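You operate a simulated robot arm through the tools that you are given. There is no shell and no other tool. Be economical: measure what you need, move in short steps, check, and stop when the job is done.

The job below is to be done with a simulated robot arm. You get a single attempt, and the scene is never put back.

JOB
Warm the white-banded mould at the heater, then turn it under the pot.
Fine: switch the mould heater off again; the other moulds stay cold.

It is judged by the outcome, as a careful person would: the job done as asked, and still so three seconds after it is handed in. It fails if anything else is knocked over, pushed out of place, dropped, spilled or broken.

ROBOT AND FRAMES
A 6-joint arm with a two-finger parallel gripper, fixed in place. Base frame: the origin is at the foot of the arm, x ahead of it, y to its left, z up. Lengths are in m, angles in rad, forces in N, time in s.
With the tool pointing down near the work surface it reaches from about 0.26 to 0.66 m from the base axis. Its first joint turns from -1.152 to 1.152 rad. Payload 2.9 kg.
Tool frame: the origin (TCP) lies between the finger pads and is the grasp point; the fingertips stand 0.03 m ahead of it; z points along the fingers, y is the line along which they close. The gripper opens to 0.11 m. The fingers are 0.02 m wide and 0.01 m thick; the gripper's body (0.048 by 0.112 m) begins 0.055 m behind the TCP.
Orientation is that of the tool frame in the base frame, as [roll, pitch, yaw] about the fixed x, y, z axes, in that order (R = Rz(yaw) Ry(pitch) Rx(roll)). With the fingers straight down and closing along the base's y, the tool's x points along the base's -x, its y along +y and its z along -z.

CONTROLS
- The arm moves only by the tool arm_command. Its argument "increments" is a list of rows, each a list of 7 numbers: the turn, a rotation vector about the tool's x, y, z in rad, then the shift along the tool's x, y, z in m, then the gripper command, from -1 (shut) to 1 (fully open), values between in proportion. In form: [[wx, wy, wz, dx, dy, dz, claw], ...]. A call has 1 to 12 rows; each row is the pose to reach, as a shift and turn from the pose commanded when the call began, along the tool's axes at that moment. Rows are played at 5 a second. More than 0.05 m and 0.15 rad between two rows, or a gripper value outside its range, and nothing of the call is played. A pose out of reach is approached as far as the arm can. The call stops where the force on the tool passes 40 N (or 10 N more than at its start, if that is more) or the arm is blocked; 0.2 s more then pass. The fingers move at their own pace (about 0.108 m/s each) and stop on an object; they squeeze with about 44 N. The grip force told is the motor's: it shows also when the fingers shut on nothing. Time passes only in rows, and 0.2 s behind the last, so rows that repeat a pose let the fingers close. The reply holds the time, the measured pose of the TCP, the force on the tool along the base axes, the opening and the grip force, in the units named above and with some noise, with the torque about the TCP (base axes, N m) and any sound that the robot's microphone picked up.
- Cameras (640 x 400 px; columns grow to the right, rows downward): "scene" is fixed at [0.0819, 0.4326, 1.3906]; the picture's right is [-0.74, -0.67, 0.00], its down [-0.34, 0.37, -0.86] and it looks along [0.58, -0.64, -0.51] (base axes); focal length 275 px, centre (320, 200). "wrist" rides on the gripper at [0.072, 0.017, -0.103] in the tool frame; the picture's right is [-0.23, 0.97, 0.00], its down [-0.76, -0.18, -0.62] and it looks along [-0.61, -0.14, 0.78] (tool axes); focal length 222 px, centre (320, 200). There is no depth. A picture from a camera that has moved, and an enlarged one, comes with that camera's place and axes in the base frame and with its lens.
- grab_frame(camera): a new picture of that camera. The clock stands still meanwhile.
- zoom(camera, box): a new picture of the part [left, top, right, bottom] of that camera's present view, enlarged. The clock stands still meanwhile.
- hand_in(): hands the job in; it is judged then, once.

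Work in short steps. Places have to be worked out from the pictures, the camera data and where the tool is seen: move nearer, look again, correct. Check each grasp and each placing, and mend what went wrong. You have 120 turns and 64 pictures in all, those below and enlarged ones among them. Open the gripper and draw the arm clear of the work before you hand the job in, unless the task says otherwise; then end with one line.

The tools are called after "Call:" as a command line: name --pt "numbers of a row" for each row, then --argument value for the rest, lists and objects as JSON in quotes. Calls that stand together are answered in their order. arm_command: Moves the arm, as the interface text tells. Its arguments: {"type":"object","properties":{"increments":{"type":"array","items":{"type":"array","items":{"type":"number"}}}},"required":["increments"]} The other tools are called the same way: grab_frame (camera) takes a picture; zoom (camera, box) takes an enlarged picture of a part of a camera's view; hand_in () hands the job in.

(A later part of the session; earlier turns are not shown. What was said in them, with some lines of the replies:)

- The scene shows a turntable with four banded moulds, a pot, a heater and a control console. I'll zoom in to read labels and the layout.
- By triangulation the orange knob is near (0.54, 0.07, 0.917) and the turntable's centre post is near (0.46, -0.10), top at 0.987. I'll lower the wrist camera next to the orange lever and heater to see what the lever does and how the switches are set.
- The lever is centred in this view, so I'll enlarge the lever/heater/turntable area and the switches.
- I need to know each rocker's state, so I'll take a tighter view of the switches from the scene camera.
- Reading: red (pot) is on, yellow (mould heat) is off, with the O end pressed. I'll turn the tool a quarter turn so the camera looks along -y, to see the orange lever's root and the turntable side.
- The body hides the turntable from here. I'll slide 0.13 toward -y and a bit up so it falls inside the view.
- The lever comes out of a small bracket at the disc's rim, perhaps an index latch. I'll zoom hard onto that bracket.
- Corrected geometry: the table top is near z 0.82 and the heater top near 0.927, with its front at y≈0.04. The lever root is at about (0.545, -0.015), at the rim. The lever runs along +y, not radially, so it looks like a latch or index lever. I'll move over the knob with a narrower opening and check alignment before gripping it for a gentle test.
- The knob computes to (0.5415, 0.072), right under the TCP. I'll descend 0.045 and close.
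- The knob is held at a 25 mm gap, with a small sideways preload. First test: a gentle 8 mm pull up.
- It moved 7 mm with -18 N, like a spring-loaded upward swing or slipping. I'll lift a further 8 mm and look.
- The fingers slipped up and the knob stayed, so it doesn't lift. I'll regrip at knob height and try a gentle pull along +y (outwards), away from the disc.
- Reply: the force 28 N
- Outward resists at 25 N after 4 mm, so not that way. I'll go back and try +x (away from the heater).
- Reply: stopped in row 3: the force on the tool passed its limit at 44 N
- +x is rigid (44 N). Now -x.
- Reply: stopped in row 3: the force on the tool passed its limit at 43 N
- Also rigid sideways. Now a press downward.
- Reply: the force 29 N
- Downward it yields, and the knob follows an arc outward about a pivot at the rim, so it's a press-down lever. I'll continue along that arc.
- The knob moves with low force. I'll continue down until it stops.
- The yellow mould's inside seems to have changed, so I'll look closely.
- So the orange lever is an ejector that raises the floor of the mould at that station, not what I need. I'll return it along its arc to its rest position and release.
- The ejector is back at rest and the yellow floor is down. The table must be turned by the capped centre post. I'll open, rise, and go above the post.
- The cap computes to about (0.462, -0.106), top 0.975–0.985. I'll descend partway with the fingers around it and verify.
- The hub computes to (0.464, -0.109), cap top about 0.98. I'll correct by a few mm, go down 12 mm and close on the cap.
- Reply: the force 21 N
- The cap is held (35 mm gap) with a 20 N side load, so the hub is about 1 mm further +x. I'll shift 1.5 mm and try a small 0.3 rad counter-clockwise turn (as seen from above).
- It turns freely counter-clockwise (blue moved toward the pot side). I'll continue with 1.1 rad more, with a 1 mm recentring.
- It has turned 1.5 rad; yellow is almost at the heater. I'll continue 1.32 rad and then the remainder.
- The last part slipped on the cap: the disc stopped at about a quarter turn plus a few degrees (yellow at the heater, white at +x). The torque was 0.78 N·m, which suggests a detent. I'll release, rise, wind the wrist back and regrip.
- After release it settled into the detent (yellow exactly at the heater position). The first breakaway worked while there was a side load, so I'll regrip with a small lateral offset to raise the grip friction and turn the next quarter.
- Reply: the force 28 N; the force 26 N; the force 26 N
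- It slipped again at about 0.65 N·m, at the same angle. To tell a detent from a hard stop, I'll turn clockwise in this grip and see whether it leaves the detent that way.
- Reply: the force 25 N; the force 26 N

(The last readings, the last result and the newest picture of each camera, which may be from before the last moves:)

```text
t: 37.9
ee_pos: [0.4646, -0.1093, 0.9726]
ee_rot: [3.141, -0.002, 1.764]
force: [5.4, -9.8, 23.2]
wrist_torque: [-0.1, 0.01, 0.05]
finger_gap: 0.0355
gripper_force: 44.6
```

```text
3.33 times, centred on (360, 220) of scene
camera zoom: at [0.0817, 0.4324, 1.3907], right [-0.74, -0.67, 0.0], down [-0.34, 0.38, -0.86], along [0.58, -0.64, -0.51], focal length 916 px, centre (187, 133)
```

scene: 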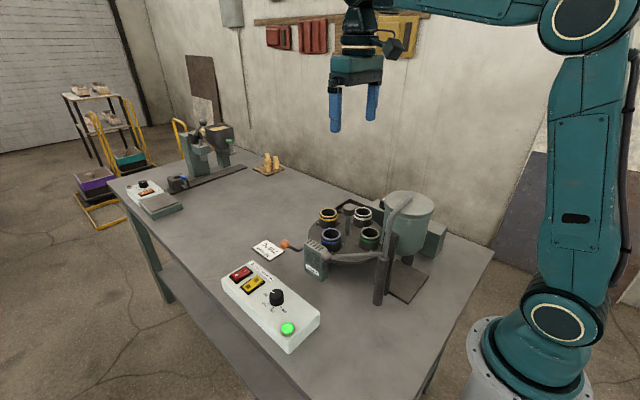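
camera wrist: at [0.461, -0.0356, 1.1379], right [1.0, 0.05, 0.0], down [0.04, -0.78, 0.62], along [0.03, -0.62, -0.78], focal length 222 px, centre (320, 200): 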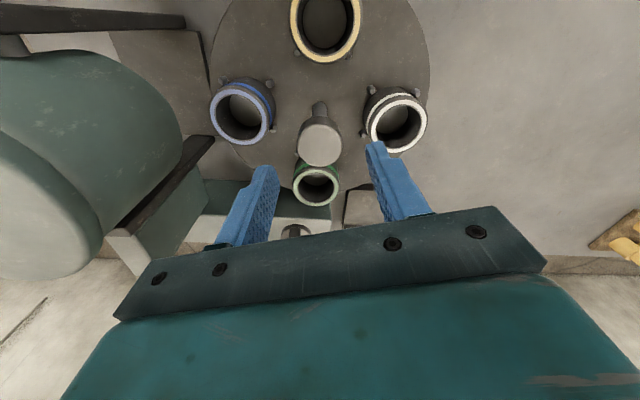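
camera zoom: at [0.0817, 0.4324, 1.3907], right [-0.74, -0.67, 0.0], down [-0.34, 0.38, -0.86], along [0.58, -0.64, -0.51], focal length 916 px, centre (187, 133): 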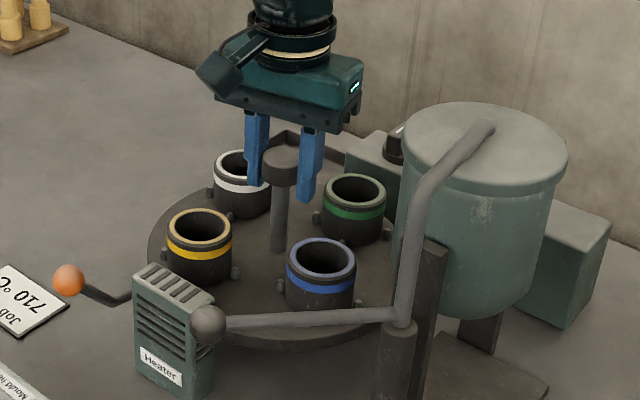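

Clockwise it turns freely (0.05 N·m), so there is a stop just past +90° in the other direction. White therefore has to travel clockwise to the heater. I'll keep turning clockwise in this grip to see how far the wrist goes.

Call:
arm_command --pt "0 0 0.1 0 0 -0.001 -0.6" --pt "0 0 0.2 0 0 -0.001 -0.6" --pt "0 0 0.3 0 0 -0.001 -0.6" --pt "0 0 0.4 0 0 -0.001 -0.6" --pt "0 0 0.5 0 0 -0.001 -0.6" --pt "0 0 0.6 0 0 -0.001 -0.6" --pt "0 0 0.7 0 0 -0.001 -0.6" --pt "0 0 0.8 0 0 -0.001 -0.6" --pt "0 0 0.9 0 0 -0.001 -0.6" --pt "0 0 1.0 0 0 -0.001 -0.6" --pt "0 0 1.1 0 0 -0.001 -0.6" --pt "0 0 1.2 0 0 -0.001 -0.6"

Call:
zoom --camera "scene" --box '[290, 160, 430, 280]'

```text
t: 40.5
ee_pos: [0.4652, -0.1108, 0.9728]
ee_rot: [-3.141, -0.002, 0.564]
force: [15.5, -16.2, -5.2]
wrist_torque: [0.17, -0.47, 0.09]
finger_gap: 0.0354
gripper_force: 45.2
```

```text
3.33 times, centred on (360, 220) of scene
camera zoom: at [0.0824, 0.4322, 1.3907], right [-0.74, -0.67, 0.0], down [-0.34, 0.38, -0.86], along [0.58, -0.64, -0.51], focal length 916 px, centre (187, 133)
```

zoom: 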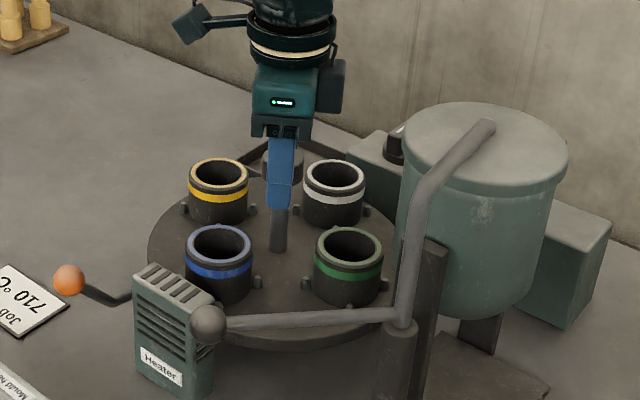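

The table is back at its starting position, and the wrist still has range. I'll continue 1.2 rad clockwise.

Call:
arm_command --pt "0 0 0.1 0 0 0 -0.6" --pt "0 0 0.2 0 0 0 -0.6" --pt "0 0 0.3 0 0 0 -0.6" --pt "0 0 0.4 0 0 0 -0.6" --pt "0 0 0.5 0 0 0 -0.6" --pt "0 0 0.6 0 0 0 -0.6" --pt "0 0 0.7 0 0 0 -0.6" --pt "0 0 0.8 0 0 0 -0.6" --pt "0 0 0.9 0 0 0 -0.6" --pt "0 0 1.0 0 0 0 -0.6" --pt "0 0 1.1 0 0 0 -0.6" --pt "0 0 1.2 0 0 0 -0.6"

Call:
zoom --camera "scene" --box '[290, 160, 430, 280]'

```text
t: 42.2
ee_pos: [0.4656, -0.1095, 0.974]
ee_rot: [-3.129, -0.004, -0.092]
force: [4.6, 5.4, -1.9]
wrist_torque: [-0.06, -0.05, 0.02]
finger_gap: 0.0355
gripper_force: 44.9
out of reach, approached as far as the arm can: row 7, 8
stopped in row 8: the force on the tool passed its limit at 66 N (the readings are from after the stop); the commanded pose is now the measured one
```

```text
3.33 times, centred on (360, 220) of scene
camera zoom: at [0.082, 0.4328, 1.3905], right [-0.74, -0.67, 0.0], down [-0.34, 0.37, -0.86], along [0.58, -0.64, -0.51], focal length 916 px, centre (187, 133)
```

zoom: 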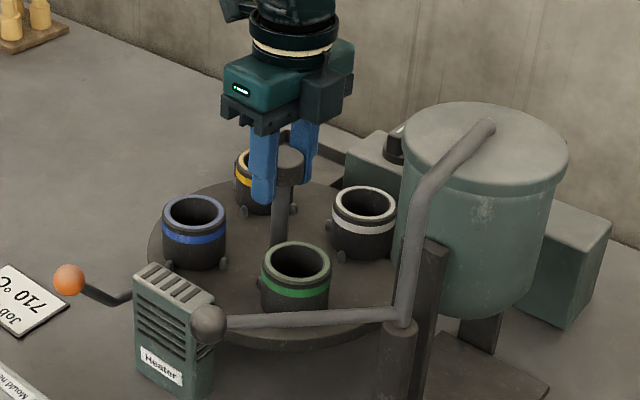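

The wrist reached its limit at yaw ≈ -0.09, with the table 0.66 rad clockwise past the start. I'll release, rise, wind the wrist 3.0 rad back, and regrip.

Call:
arm_command --pt "0 0 0 0 0 0 0.1" --pt "0 0 0 0 0 0 0.1" --pt "0 0 0 0 0 -0.03 0.1" --pt "0 0 0 0 0 -0.06 0.1" --pt "0 0 -0.15 0 0 -0.06 0.1" --pt "0 0 -0.3 0 0 -0.06 0.1" --pt "0 0 -0.45 0 0 -0.06 0.1" --pt "0 0 -0.6 0 0 -0.06 0.1" --pt "0 0 -0.75 0 0 -0.06 0.1" --pt "0 0 -0.9 0 0 -0.06 0.1" --pt "0 0 -1.05 0 0 -0.06 0.1" --pt "0 0 -1.2 0 0 -0.06 0.1"

Call:
arm_command --pt "0 0 -0.15 0 0 0 0.1" --pt "0 0 -0.3 0 0 0 0.1" --pt "0 0 -0.45 0 0 0 0.1" --pt "0 0 -0.6 0 0 0 0.1" --pt "0 0 -0.75 0 0 0 0.1" --pt "0 0 -0.9 0 0 0 0.1" --pt "0 0 -1.05 0 0 0 0.1" --pt "0 0 -1.2 0 0 0 0.1" --pt "0 0 -1.35 0 0 0 0.1" --pt "0 0 -1.5 0 0 0 0.1" --pt "0 0 -1.65 0 0 0 0.1" --pt "0 0 -1.8 0 0 0 0.1"

```text
t: 44.8
ee_pos: [0.4633, -0.1123, 1.0326]
ee_rot: [-3.138, -0.013, 1.106]
force: [0.0, 0.5, 1.2]
wrist_torque: [-0.01, -0.02, 0.05]
finger_gap: 0.0603
gripper_force: 0.0
```

```text
t: 47.4
ee_pos: [0.4647, -0.1123, 1.0339]
ee_rot: [3.129, 0.0, 2.907]
force: [-0.3, -0.3, 0.5]
wrist_torque: [-0.01, 0.0, 0.04]
finger_gap: 0.0606
gripper_force: 0.0
```

Now I'll descend, regrip on the cap, and turn clockwise.

Call:
arm_command --pt "0.012 0 0 0.0005 0.0022 0.03 0.1" --pt "0.012 0 0 0.0005 0.0022 0.06 0.1" --pt "0.012 0 0 0.0005 0.0022 0.06 -0.6" --pt "0.012 0 0 0.0005 0.0022 0.06 -0.6" --pt "0.012 0 0 0.0005 0.0022 0.06 -0.6"

Call:
arm_command --pt "0 0 0.1 0 0 0 -0.6" --pt "0 0 0.2 0 0 0 -0.6" --pt "0 0 0.3 0 0 0 -0.6" --pt "0 0 0.4 0 0 0 -0.6" --pt "0 0 0.5 0 0 0 -0.6" --pt "0 0 0.6 0 0 0 -0.6" --pt "0 0 0.7 0 0 0 -0.6" --pt "0 0 0.8 0 0 0 -0.6" --pt "0 0 0.9 0 0 0 -0.6" --pt "0 0 1.0 0 0 0 -0.6" --pt "0 0 1.1 0 0 0 -0.6" --pt "0 0 1.2 0 0 0 -0.6"

Call:
zoom --camera "scene" --box '[290, 160, 430, 280]'

```text
t: 48.6
ee_pos: [0.4614, -0.1101, 0.9738]
ee_rot: [3.139, -0.001, 2.903]
force: [-3.0, -7.4, -2.1]
wrist_torque: [-0.26, -0.26, -0.06]
finger_gap: 0.0352
gripper_force: 44.7
```

```text
t: 51.2
ee_pos: [0.4648, -0.1092, 0.9743]
ee_rot: [3.14, -0.001, 1.703]
force: [-5.6, 7.2, 8.0]
wrist_torque: [0.21, 0.07, 0.02]
finger_gap: 0.0351
gripper_force: 45.0
```

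```text
3.33 times, centred on (360, 220) of scene
camera zoom: at [0.0816, 0.4329, 1.3905], right [-0.74, -0.67, 0.0], down [-0.34, 0.37, -0.86], along [0.58, -0.64, -0.51], focal length 916 px, centre (187, 133)
```

zoom: 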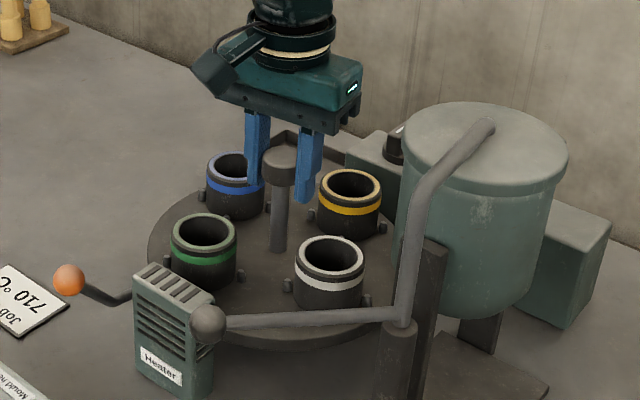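

White is past the pot station and moving toward the heater. About 1.25 rad more.

Call:
arm_command --pt "0 0 0.1 0 0 0 -0.6" --pt "0 0 0.2 0 0 0 -0.6" --pt "0 0 0.3 0 0 0 -0.6" --pt "0 0 0.4 0 0 0 -0.6" --pt "0 0 0.5 0 0 0 -0.6" --pt "0 0 0.6 0 0 0 -0.6" --pt "0 0 0.7 0 0 0 -0.6" --pt "0 0 0.8 0 0 0 -0.6" --pt "0 0 0.9 0 0 0 -0.6" --pt "0 0 1.0 0 0 0 -0.6" --pt "0 0 1.1 0 0 0 -0.6" --pt "0 0 1.22 0 0 0 -0.6"

Call:
zoom --camera "scene" --box '[290, 160, 430, 280]'

```text
t: 53.8
ee_pos: [0.4662, -0.109, 0.9738]
ee_rot: [3.141, -0.004, 0.483]
force: [24.1, 0.5, -0.5]
wrist_torque: [-0.33, 0.3, 0.01]
finger_gap: 0.0354
gripper_force: 45.2
```

```text
3.33 times, centred on (360, 220) of scene
camera zoom: at [0.0825, 0.4327, 1.3905], right [-0.74, -0.67, 0.0], down [-0.34, 0.37, -0.86], along [0.58, -0.64, -0.51], focal length 916 px, centre (187, 133)
```

zoom: 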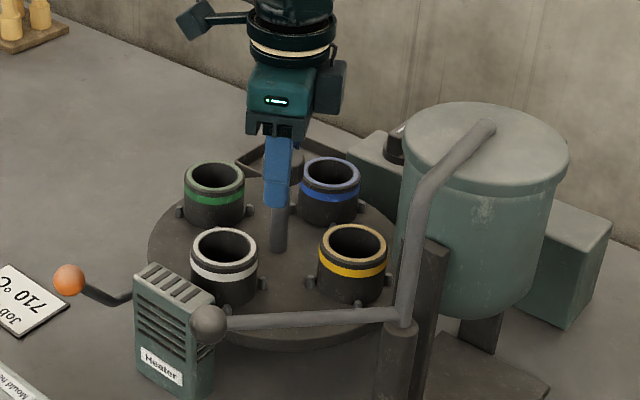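

White now sits exactly where blue was, at the heater. I'll release, rise, rotate to yaw π/2 and then go over to the mould-heat switch.

Call:
arm_command --pt "0 0 0 0 0 0 0.1" --pt "0 0 0 0 0 0 0.1" --pt "0 0 0 0 0 -0.04 0.1" --pt "0 0 0 0 0 -0.085 0.1" --pt "0 0 -0.14 0 0 -0.085 0.1" --pt "0 0 -0.28 0 0 -0.085 0.1" --pt "0 0 -0.42 0 0 -0.085 0.1" --pt "0 0 -0.56 0 0 -0.085 0.1" --pt "0 0 -0.7 0 0 -0.085 0.1" --pt "0 0 -0.84 0 0 -0.085 0.1" --pt "0 0 -0.98 0 0 -0.085 0.1" --pt "0 0 -1.088 0 0 -0.085 0.1"

Call:
arm_command --pt "0 0 0 0.045 0.01 0 -0.4" --pt "0 0 0 0.09 0.02 0 -1" --pt "0 0 0 0.135 0.03 0 -1" --pt "0 0 0 0.18 0.04 0 -1" --pt "0 0 0 0.22 0.05 0.02 -1" --pt "0 0 0 0.26 0.058 0.04 -1" --pt "0 0 0 0.293 0.058 0.08 -1"

Call:
zoom --camera "wrist" --box '[200, 40, 440, 240]'

Call:
zoom --camera "scene" --box '[220, 180, 400, 310]'

```text
t: 56.4
ee_pos: [0.4641, -0.1087, 1.0586]
ee_rot: [3.142, -0.003, 1.575]
force: [-0.5, -0.7, 0.1]
wrist_torque: [0.02, 0.0, 0.03]
finger_gap: 0.0605
gripper_force: 0.0
```

```text
refused: row 7 steps farther than a row can; nothing moved
```

```text
2.00 times, centred on (320, 140) of wrist
camera zoom: at [0.4806, -0.0371, 1.1617], right [0.97, -0.22, 0.0], down [-0.18, -0.76, 0.62], along [-0.14, -0.61, -0.78], focal length 444 px, centre (320, 320)
```

zoom: 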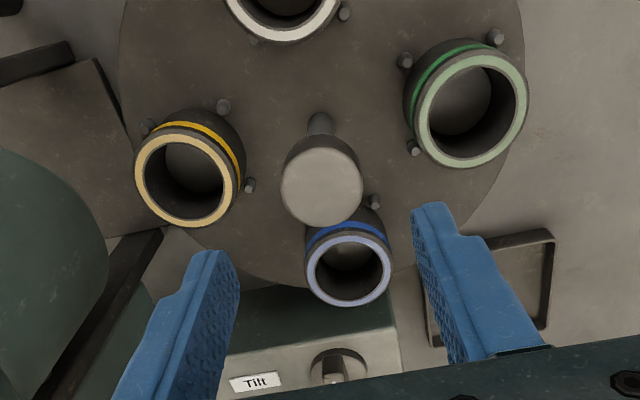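

```text
3.08 times, centred on (310, 245) of scene
camera zoom: at [0.0819, 0.4326, 1.3906], right [-0.74, -0.67, 0.0], down [-0.34, 0.37, -0.86], along [0.58, -0.64, -0.51], focal length 846 px, centre (351, 62)
```

zoom: 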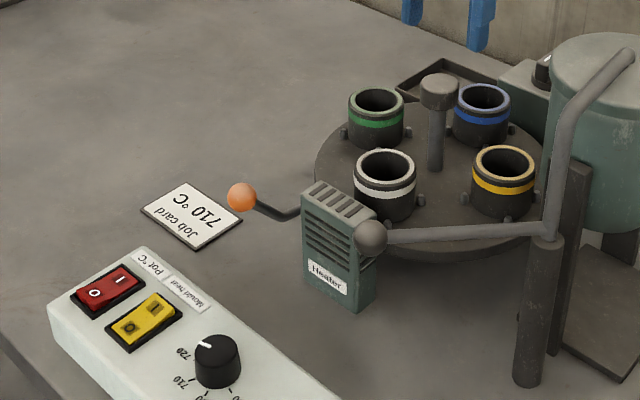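

White stayed in place. The move row was too long, so I'll resend it with smaller steps.

Call:
arm_command --pt "0 0 0 0.045 0.01 0 -0.4" --pt "0 0 0 0.09 0.02 0 -1" --pt "0 0 0 0.135 0.03 0 -1" --pt "0 0 0 0.18 0.04 0 -1" --pt "0 0 0 0.22 0.05 0.01 -1" --pt "0 0 0 0.26 0.058 0.03 -1" --pt "0 0 0 0.29 0.06 0.06 -1" --pt "0 0 0 0.293 0.06 0.09 -1"

Call:
zoom --camera "wrist" --box '[220, 60, 420, 220]'

```text
t: 58.2
ee_pos: [0.5231, 0.1835, 0.968]
ee_rot: [3.141, 0.0, 1.569]
force: [0.2, 0.3, -0.1]
wrist_torque: [0.0, -0.03, -0.04]
finger_gap: 0.0
gripper_force: 38.4
```

```text
2.50 times, centred on (320, 140) of wrist
camera zoom: at [0.5402, 0.256, 1.0716], right [0.97, -0.23, 0.0], down [-0.18, -0.76, 0.62], along [-0.14, -0.61, -0.78], focal length 555 px, centre (320, 350)
```

zoom: 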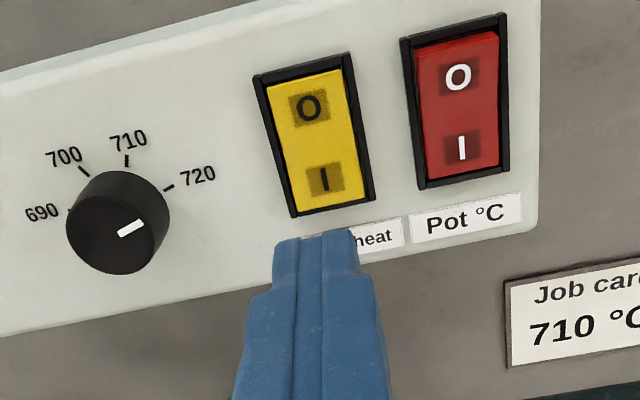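

The "I" mark computes to (0.5245, 0.181, ~0.88) and "O" to (0.525, 0.204). I'll bring the closed tips down over the I end in small steps.

Call:
arm_command --pt "0 0 0 -0.001 0.0015 0.02 -1" --pt "0 0 0 -0.001 0.0015 0.04 -1" --pt "0 0 0 -0.001 0.0015 0.048 -1" --pt "0 0 0 -0.001 0.0015 0.051 -1"

Call:
zoom --camera "wrist" --box '[220, 60, 420, 220]'

```text
t: 59.2
ee_pos: [0.5265, 0.1834, 0.9176]
ee_rot: [3.142, -0.001, 1.572]
force: [-0.4, -0.4, -0.9]
wrist_torque: [0.02, 0.03, -0.03]
finger_gap: 0.0002
gripper_force: 37.3
```

```text
2.50 times, centred on (320, 140) of wrist
camera zoom: at [0.5423, 0.2551, 1.0211], right [0.97, -0.23, 0.0], down [-0.18, -0.76, 0.62], along [-0.14, -0.61, -0.78], focal length 555 px, centre (320, 350)
```

zoom: 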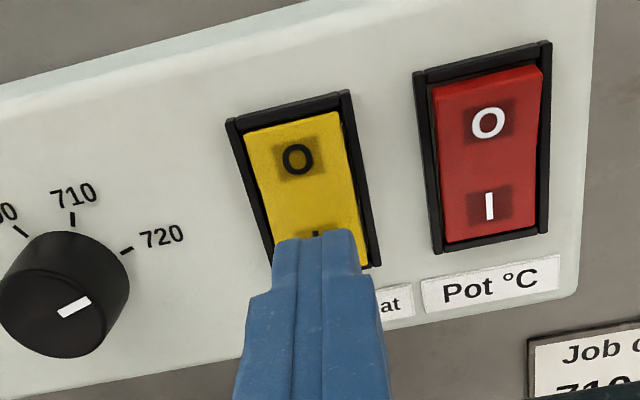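

The tip is over the I end. I'll press down in 2–3 mm steps.

Call:
arm_command --pt "0 0 0 0 -0.002 0.003 -1" --pt "0 0 0 0 -0.002 0.006 -1" --pt "0 0 0 0 -0.002 0.009 -1" --pt "0 0 0 0 -0.002 0.012 -1"

```text
t: 60.2
ee_pos: [0.5243, 0.1827, 0.9061]
ee_rot: [-3.142, -0.002, 1.568]
force: [0.2, 0.6, 1.0]
wrist_torque: [0.01, 0.02, -0.04]
finger_gap: 0.0
gripper_force: 37.9
```

No contact yet (tip at 0.876). I'll go on.

Call:
arm_command --pt "0 0 0 0 0 0.002 -1" --pt "0 0 0 0 0 0.004 -1" --pt "0 0 0 0 0 0.006 -1" --pt "0 0 0 0 0 0.008 -1" --pt "0 0 0 0 0 0.01 -1"

```text
t: 61.1
ee_pos: [0.5241, 0.1828, 0.9037]
ee_rot: [3.14, -0.003, 1.572]
force: [-3.6, -2.4, 5.4]
wrist_torque: [-0.05, 0.17, 0.07]
finger_gap: 0.0
gripper_force: 37.6
stopped in row 4: the force on the tool passed its limit at 45 N (the readings are from after the stop); the commanded pose is now the measured one
```

It pressed to 45 N. I'll rise and check the rocker.

Call:
arm_command --pt "0 0 0 0 0 -0.02 -1" --pt "0 0 0 -0.02 0 -0.04 -1"

Call:
zoom --camera "wrist" --box '[220, 60, 420, 220]'

Call:
zoom --camera "scene" --box '[220, 200, 390, 310]'

```text
t: 61.7
ee_pos: [0.5254, 0.1636, 0.9429]
ee_rot: [3.139, -0.004, 1.572]
force: [0.4, -0.4, 0.5]
wrist_torque: [-0.01, 0.02, -0.01]
finger_gap: 0.0
gripper_force: 37.4
```

```text
2.50 times, centred on (320, 140) of wrist
camera zoom: at [0.5412, 0.2356, 1.0461], right [0.97, -0.23, 0.0], down [-0.18, -0.76, 0.62], along [-0.14, -0.6, -0.78], focal length 555 px, centre (320, 350)
```

zoom: 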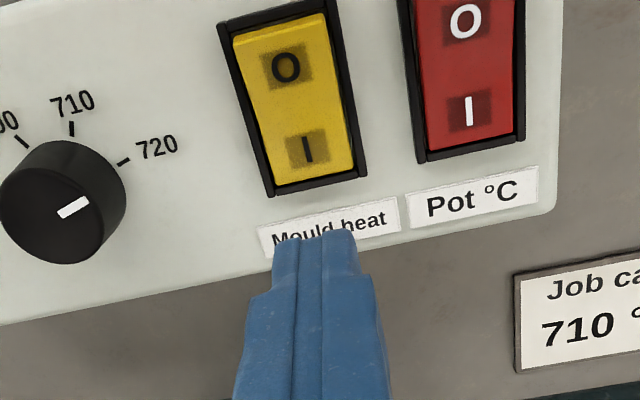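

```text
3.64 times, centred on (305, 255) of scene
camera zoom: at [0.0819, 0.4326, 1.3906], right [-0.74, -0.67, 0.0], down [-0.34, 0.37, -0.86], along [0.58, -0.64, -0.51], focal length 999 px, centre (374, 0)
```

zoom: 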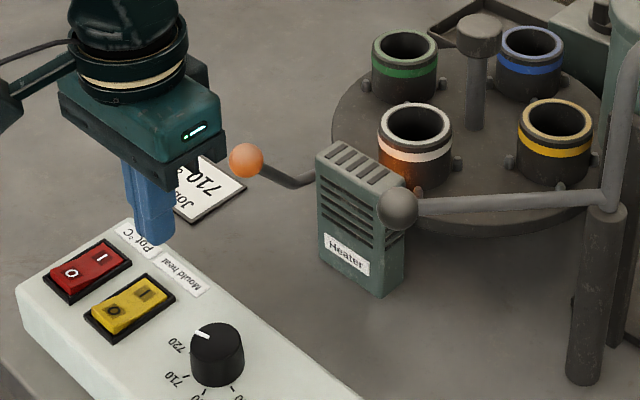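

The heater is on and white is already warming (orange tint). I'll move over the O end while waiting, then check the glow.

Call:
arm_command --pt "0 0 0 0.02 0 0 -1" --pt "0 0 0 0.039 -0.001 0.01 -1" --pt "0 0 0 0.039 -0.001 0.022 -1" --pt "0 0 0 0.039 -0.001 0.022 -1" --pt "0 0 0 0.039 -0.001 0.022 -1" --pt "0 0 0 0.039 -0.001 0.022 -1" --pt "0 0 0 0.039 -0.001 0.022 -1" --pt "0 0 0 0.039 -0.001 0.022 -1" --pt "0 0 0 0.039 -0.001 0.022 -1" --pt "0 0 0 0.039 -0.001 0.022 -1" --pt "0 0 0 0.039 -0.001 0.022 -1" --pt "0 0 0 0.039 -0.001 0.022 -1"

Call:
zoom --camera "scene" --box '[220, 200, 390, 310]'

Call:
zoom --camera "wrist" --box '[220, 60, 420, 220]'

```text
t: 64.3
ee_pos: [0.5231, 0.2031, 0.9205]
ee_rot: [3.138, -0.004, 1.572]
force: [-1.2, 0.3, 0.4]
wrist_torque: [0.02, 0.04, 0.0]
finger_gap: 0.0
gripper_force: 37.7
```

```text
3.64 times, centred on (305, 255) of scene
camera zoom: at [0.0819, 0.4326, 1.3906], right [-0.74, -0.67, 0.0], down [-0.34, 0.37, -0.86], along [0.58, -0.64, -0.51], focal length 999 px, centre (374, 0)
```

zoom: 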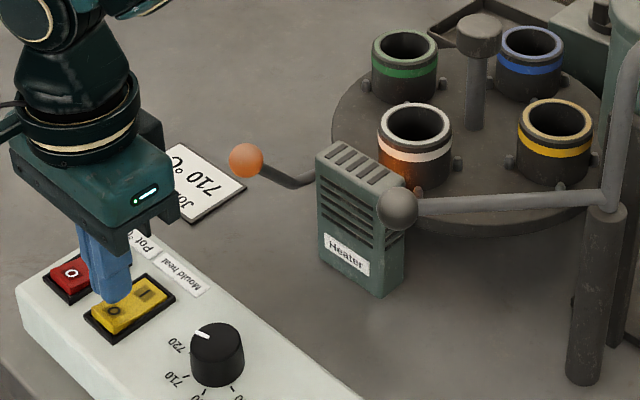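

```text
2.50 times, centred on (320, 140) of wrist
camera zoom: at [0.5397, 0.2749, 1.0244], right [0.97, -0.23, 0.0], down [-0.18, -0.76, 0.62], along [-0.14, -0.6, -0.78], focal length 555 px, centre (320, 350)
```

zoom: 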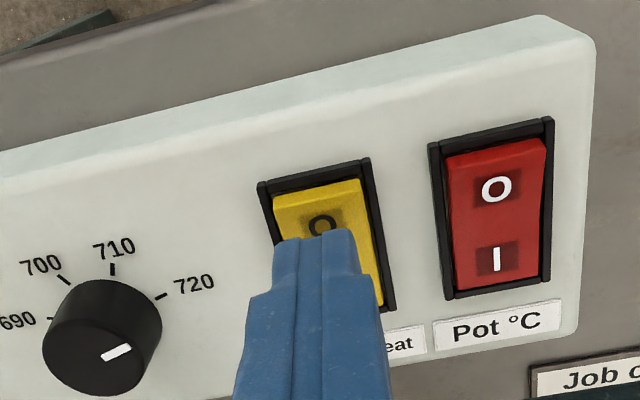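

White shows an orange tint, which may just be the heater's light, so I'll give it more time to soak before comparing.

Call:
arm_command --pt "0 0 0 0 0 0 -1" --pt "0 0 0 0 0 0 -1" --pt "0 0 0 0 0 0 -1" --pt "0 0 0 0 0 0 -1" --pt "0 0 0 0 0 0 -1" --pt "0 0 0 0 0 0 -1" --pt "0 0 0 0 0 0 -1" --pt "0 0 0 0 0 0 -1" --pt "0 0 0 0 0 0 -1" --pt "0 0 0 0 0 0 -1" --pt "0 0 0 0 0 0 -1" --pt "0 0 0 0 0 0 -1"

Call:
arm_command --pt "0 0 0 0 0 0 -1" --pt "0 0 0 0 0 0 -1" --pt "0 0 0 0 0 0 -1" --pt "0 0 0 0 0 0 -1" --pt "0 0 0 0 0 0 -1" --pt "0 0 0 0 0 0 -1" --pt "0 0 0 0 0 0 -1" --pt "0 0 0 0 0 0 -1" --pt "0 0 0 0 0 0 -1" --pt "0 0 0 0 0 0 -1" --pt "0 0 0 0 0 0 -1" --pt "0 0 0 0 0 0 -1"

Call:
zoom --camera "scene" --box '[220, 200, 390, 310]'

```text
t: 66.9
ee_pos: [0.5232, 0.2035, 0.92]
ee_rot: [3.138, -0.003, 1.571]
force: [0.4, 0.1, -0.3]
wrist_torque: [0.02, 0.0, 0.01]
finger_gap: 0.0003
gripper_force: 38.3
```

```text
t: 69.5
ee_pos: [0.5232, 0.2025, 0.9201]
ee_rot: [3.136, -0.004, 1.57]
force: [-0.7, -0.8, 0.3]
wrist_torque: [0.0, 0.01, -0.02]
finger_gap: 0.0001
gripper_force: 37.9
```

```text
3.64 times, centred on (305, 255) of scene
camera zoom: at [0.0819, 0.4326, 1.3906], right [-0.74, -0.67, 0.0], down [-0.34, 0.37, -0.86], along [0.58, -0.64, -0.51], focal length 999 px, centre (374, 0)
```

zoom: 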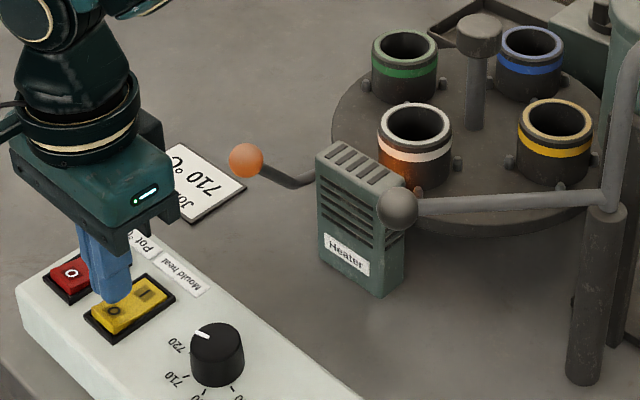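

The orange light is steady and nothing else has changed after about 8 s. I'll let it warm for another 10 s or so to be sure.

Call:
arm_command --pt "0 0 0 0 0 0 -1" --pt "0 0 0 0 0 0 -1" --pt "0 0 0 0 0 0 -1" --pt "0 0 0 0 0 0 -1" --pt "0 0 0 0 0 0 -1" --pt "0 0 0 0 0 0 -1" --pt "0 0 0 0 0 0 -1" --pt "0 0 0 0 0 0 -1" --pt "0 0 0 0 0 0 -1" --pt "0 0 0 0 0 0 -1" --pt "0 0 0 0 0 0 -1" --pt "0 0 0 0 0 0 -1"

Call:
arm_command --pt "0 0 0 0 0 0 -1" --pt "0 0 0 0 0 0 -1" --pt "0 0 0 0 0 0 -1" --pt "0 0 0 0 0 0 -1" --pt "0 0 0 0 0 0 -1" --pt "0 0 0 0 0 0 -1" --pt "0 0 0 0 0 0 -1" --pt "0 0 0 0 0 0 -1" --pt "0 0 0 0 0 0 -1" --pt "0 0 0 0 0 0 -1" --pt "0 0 0 0 0 0 -1" --pt "0 0 0 0 0 0 -1"

Call:
arm_command --pt "0 0 0 0 0 0 -1" --pt "0 0 0 0 0 0 -1" --pt "0 0 0 0 0 0 -1" --pt "0 0 0 0 0 0 -1" --pt "0 0 0 0 0 0 -1" --pt "0 0 0 0 0 0 -1" --pt "0 0 0 0 0 0 -1" --pt "0 0 0 0 0 0 -1" --pt "0 0 0 0 0 0 -1" --pt "0 0 0 0 0 0 -1" --pt "0 0 0 0 0 0 -1" --pt "0 0 0 0 0 0 -1"

Call:
arm_command --pt "0 0 0 0 0 0 -1" --pt "0 0 0 0 0 0 -1" --pt "0 0 0 0 0 0 -1" --pt "0 0 0 0 0 0 -1" --pt "0 0 0 0 0 0 -1" --pt "0 0 0 0 0 0 -1" --pt "0 0 0 0 0 0 -1" --pt "0 0 0 0 0 0 -1" --pt "0 0 0 0 0 0 -1" --pt "0 0 0 0 0 0 -1" --pt "0 0 0 0 0 0 -1" --pt "0 0 0 0 0 0 -1"

Call:
zoom --camera "scene" --box '[290, 200, 390, 280]'

```text
t: 72.1
ee_pos: [0.5235, 0.2031, 0.9206]
ee_rot: [3.137, -0.003, 1.572]
force: [0.4, 0.1, 0.8]
wrist_torque: [0.0, -0.01, 0.03]
finger_gap: 0.0
gripper_force: 37.8
```

```text
t: 74.7
ee_pos: [0.5245, 0.2021, 0.9205]
ee_rot: [3.14, -0.004, 1.573]
force: [-0.7, 0.1, -1.5]
wrist_torque: [-0.01, 0.02, -0.01]
finger_gap: 0.0
gripper_force: 38.2
```

```text
t: 77.3
ee_pos: [0.5242, 0.2031, 0.9215]
ee_rot: [3.139, -0.005, 1.57]
force: [0.4, 0.1, 0.0]
wrist_torque: [0.0, -0.01, 0.01]
finger_gap: 0.0001
gripper_force: 38.0
```

```text
t: 79.9
ee_pos: [0.5224, 0.2035, 0.9209]
ee_rot: [3.138, -0.004, 1.571]
force: [-0.7, -1.1, -0.5]
wrist_torque: [0.0, -0.01, 0.01]
finger_gap: 0.0003
gripper_force: 37.9
```

```text
5.00 times, centred on (340, 240) of scene
camera zoom: at [0.0819, 0.4326, 1.3906], right [-0.74, -0.67, 0.0], down [-0.34, 0.37, -0.86], along [0.58, -0.64, -0.51], focal length 1374 px, centre (220, 0)
```

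zoom: 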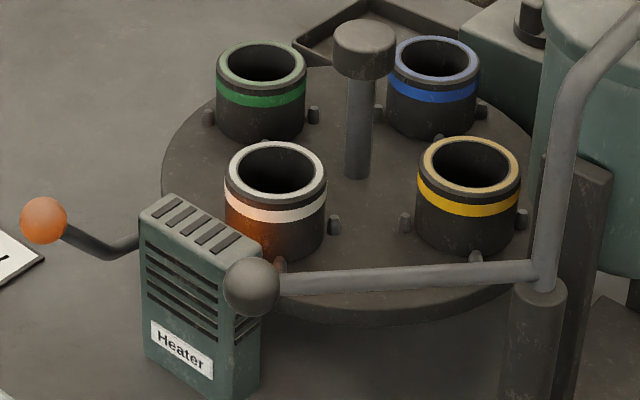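

It has been on for about 19 s. Now I'll press the O end to switch off.

Call:
arm_command --pt "0 0 0 0 0.001 0.005 -1" --pt "0 0 0 0 0.001 0.01 -1" --pt "0 0 0 0 0.001 0.014 -1" --pt "0 0 0 0 0.001 0.017 -1" --pt "0 0 0 0 0.001 0.02 -1" --pt "0 0 0 0 0.001 0.023 -1"

Call:
arm_command --pt "0 0 0 0 0 -0.04 -1" --pt "0 0 0 -0.03 0 -0.08 -1"

Call:
zoom --camera "scene" --box '[220, 200, 390, 310]'

```text
t: 81.4
ee_pos: [0.5262, 0.2027, 0.9034]
ee_rot: [3.134, -0.003, 1.573]
force: [0.1, 0.6, 3.0]
wrist_torque: [-0.01, 0.02, -0.02]
finger_gap: 0.0
gripper_force: 37.0
stopped in row 6: the force on the tool passed its limit at 44 N (the readings are from after the stop); the commanded pose is now the measured one
```

```text
t: 82.0
ee_pos: [0.525, 0.172, 0.9811]
ee_rot: [3.135, -0.005, 1.573]
force: [0.1, 1.3, 0.4]
wrist_torque: [0.02, -0.01, -0.01]
finger_gap: 0.0001
gripper_force: 38.3
```

```text
3.64 times, centred on (305, 255) of scene
camera zoom: at [0.0818, 0.4326, 1.3906], right [-0.74, -0.67, 0.0], down [-0.34, 0.37, -0.86], along [0.58, -0.64, -0.51], focal length 999 px, centre (374, 0)
```

zoom: 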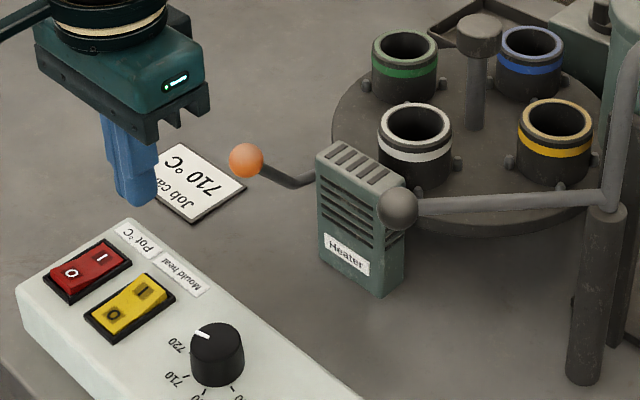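

The heater is off (the glow is gone, O pressed). Now I'll go back to the hub to turn white a quarter counter-clockwise to the pot station.

Call:
arm_command --pt "0.006 0 0 0 0 -0.04 -0.5" --pt "0.006 0 0 0 0 -0.08 0.1" --pt "0.006 0 0 -0.045 -0.01 -0.08 0.1" --pt "0.006 0 0 -0.09 -0.02 -0.08 0.1" --pt "0.006 0 0 -0.135 -0.03 -0.08 0.1" --pt "0.006 0 0 -0.18 -0.04 -0.08 0.1" --pt "0.006 0 0 -0.225 -0.05 -0.08 0.1" --pt "0.006 0 0 -0.26 -0.06 -0.08 0.1" --pt "0.006 0 0 -0.2815 -0.06 -0.08 0.1" --pt "0.006 0 0 -0.2815 -0.06 -0.08 0.1"

```text
t: 84.2
ee_pos: [0.4653, -0.1114, 1.0617]
ee_rot: [3.139, -0.006, 1.572]
force: [0.0, -0.6, 0.0]
wrist_torque: [-0.01, 0.0, 0.01]
finger_gap: 0.0609
gripper_force: 0.1
```

I'm over the hub. I'll recentre 1.5 mm in y, descend to 0.974 and grip.

Call:
arm_command --pt "0 0 0 0.0015 0 0.03 0.1" --pt "0 0 0 0.0015 0 0.06 0.1" --pt "0 0 0 0.0015 0 0.087 0.1" --pt "0 0 0 0.0015 0 0.087 -0.6" --pt "0 0 0 0.0015 0 0.087 -0.6" --pt "0 0 0 0.0015 0 0.087 -0.6"

Call:
arm_command --pt "0 0 -0.12 0 0 0 -0.6" --pt "0 0 -0.24 0 0 0 -0.6" --pt "0 0 -0.36 0 0 0 -0.6" --pt "0 0 -0.48 0 0 0 -0.6" --pt "0 0 -0.6 0 0 0 -0.6" --pt "0 0 -0.72 0 0 0 -0.6" --pt "0 0 -0.84 0 0 0 -0.6" --pt "0 0 -0.96 0 0 0 -0.6" --pt "0 0 -1.08 0 0 0 -0.6" --pt "0 0 -1.2 0 0 0 -0.6" --pt "0 0 -1.32 0 0 0 -0.6" --pt "0 0 -1.44 0 0 0 -0.6"

Call:
arm_command --pt "0 0 -0.06 0 0 0 -0.6" --pt "0 0 -0.13 0 0 0 -0.6" --pt "0 0 -0.13 0 0 0 -0.6"

Call:
zoom --camera "scene" --box '[290, 160, 430, 280]'

```text
t: 85.6
ee_pos: [0.4652, -0.1082, 0.9744]
ee_rot: [-3.141, -0.005, 1.573]
force: [-6.1, 0.3, -2.2]
wrist_torque: [-0.29, -0.12, 0.02]
finger_gap: 0.0355
gripper_force: 44.8
```

```text
t: 88.2
ee_pos: [0.4629, -0.1095, 0.9729]
ee_rot: [3.141, -0.001, 3.009]
force: [-17.6, -24.6, -9.9]
wrist_torque: [0.07, 0.97, 0.01]
finger_gap: 0.0356
gripper_force: 45.2
```

```text
t: 89.0
ee_pos: [0.4641, -0.1101, 0.9745]
ee_rot: [3.14, -0.001, 3.136]
force: [-16.7, -26.1, -12.2]
wrist_torque: [-0.12, 0.77, -0.09]
finger_gap: 0.0352
gripper_force: 45.1
```

```text
3.33 times, centred on (360, 220) of scene
camera zoom: at [0.0816, 0.4319, 1.3909], right [-0.74, -0.67, 0.0], down [-0.34, 0.38, -0.86], along [0.58, -0.64, -0.51], focal length 916 px, centre (187, 133)
```

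zoom: 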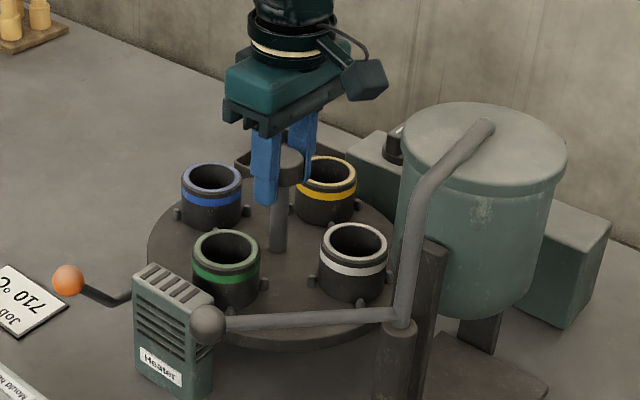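

White is at the pot station, matching the reference position within about 2°. I'll release, rise, and check from clear.

Call:
arm_command --pt "0 0 0 0 0 0 0.1" --pt "0 0 0 0 0 0 0.1" --pt "0 0 0 0 0 -0.04 0.1" --pt "0 0 0 0 0 -0.08 0.1" --pt "0 0 0 -0.03 0.03 -0.11 0.5" --pt "0 0 0 -0.06 0.06 -0.13 1" --pt "0 0 0 -0.06 0.1 -0.15 1" --pt "0 0 0 -0.06 0.14 -0.17 1"

Call:
zoom --camera "scene" --box '[290, 160, 430, 280]'

Call:
grab_frame --camera "scene"

Call:
grab_frame --camera "wrist"

```text
refused: row 5 steps farther than a row can; nothing moved
```

```text
3.33 times, centred on (360, 220) of scene
camera zoom: at [0.0816, 0.4319, 1.3909], right [-0.74, -0.67, 0.0], down [-0.34, 0.38, -0.86], along [0.58, -0.64, -0.51], focal length 916 px, centre (187, 133)
```

zoom: 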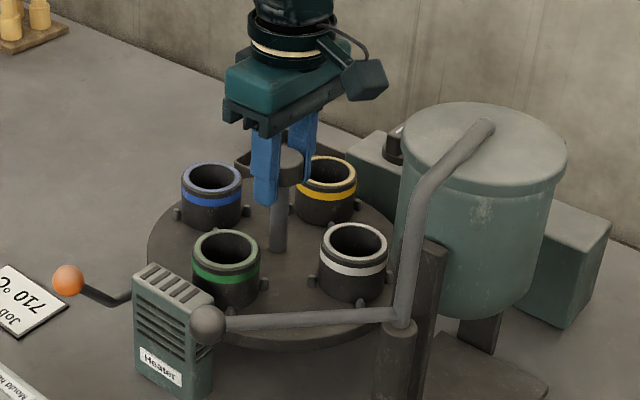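

```text
8 pictures are left
```

scene: 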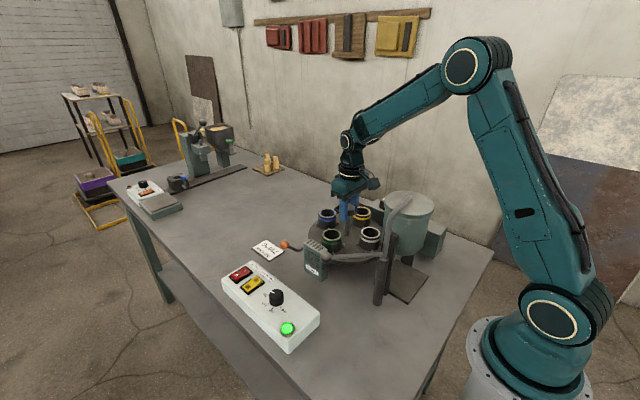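

```text
7 pictures are left
camera wrist: at [0.3913, -0.0928, 1.0771], right [0.23, 0.97, 0.0], down [0.76, -0.18, 0.62], along [0.61, -0.14, -0.78], focal length 222 px, centre (320, 200)
```

wrist: 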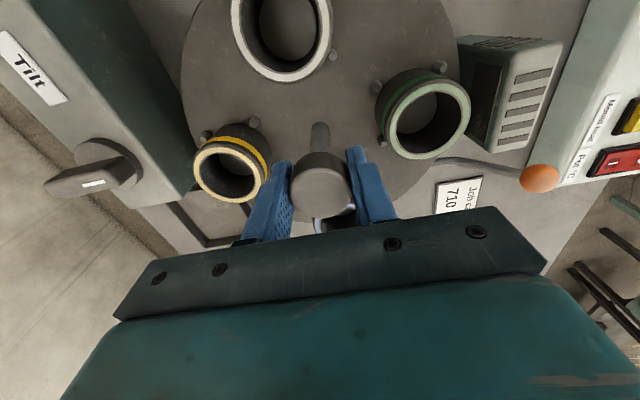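

The row was too long and nothing moved; I'll resend it with smaller steps.

Call:
arm_command --pt "0 0 0 0 0 0 0.1" --pt "0 0 0 0 0 0 0.1" --pt "0 0 0 0 0 -0.04 0.1" --pt "0 0 0 0 0 -0.08 0.1" --pt "0 0 0 0 0.02 -0.12 0.5" --pt "0 0 0 0 0.05 -0.15 1" --pt "0 0 0 0 0.075 -0.19 1" --pt "0 0 0 0 0.075 -0.235 1" --pt "0 0 0 0 0.075 -0.28 1"

Call:
zoom --camera "scene" --box '[290, 160, 430, 280]'

Call:
grab_frame --camera "wrist"

```text
t: 91.0
ee_pos: [0.4652, -0.033, 1.2545]
ee_rot: [3.136, -0.001, -3.14]
force: [0.0, 0.3, 0.0]
wrist_torque: [0.0, 0.05, 0.01]
finger_gap: 0.1099
gripper_force: 0.0
```

```text
3.33 times, centred on (360, 220) of scene
camera zoom: at [0.0819, 0.4326, 1.3906], right [-0.74, -0.67, 0.0], down [-0.34, 0.37, -0.86], along [0.58, -0.64, -0.51], focal length 916 px, centre (187, 133)
```

zoom: 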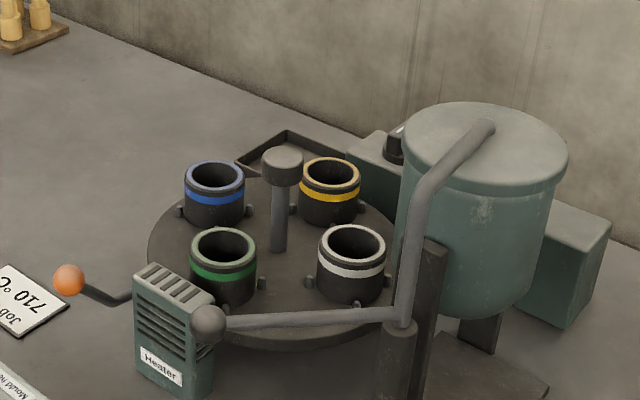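

```text
5 pictures are left
camera wrist: at [0.3915, -0.017, 1.3583], right [0.23, 0.97, 0.01], down [0.76, -0.18, 0.62], along [0.61, -0.14, -0.78], focal length 222 px, centre (320, 200)
```

wrist: 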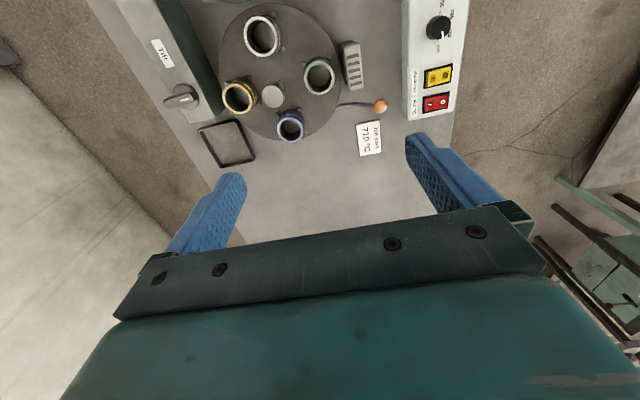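

White rests at the pot station in the settled position, the heater is off, the ejector lever is at rest, and the arm is clear with the gripper open. Handing in.

Call:
hand_in

```text
The job is handed in.
```

I heated the white-banded mould at the heater for about 19 s, switched the mould heater off, and turned the mould to the pot station. No temperature reading was visible, so how warm it got is not confirmed; the other moulds were never at the heater while it was on. While finding how the table turns, I also pressed the orange lever (it lifts a mould's floor) and returned it to rest.
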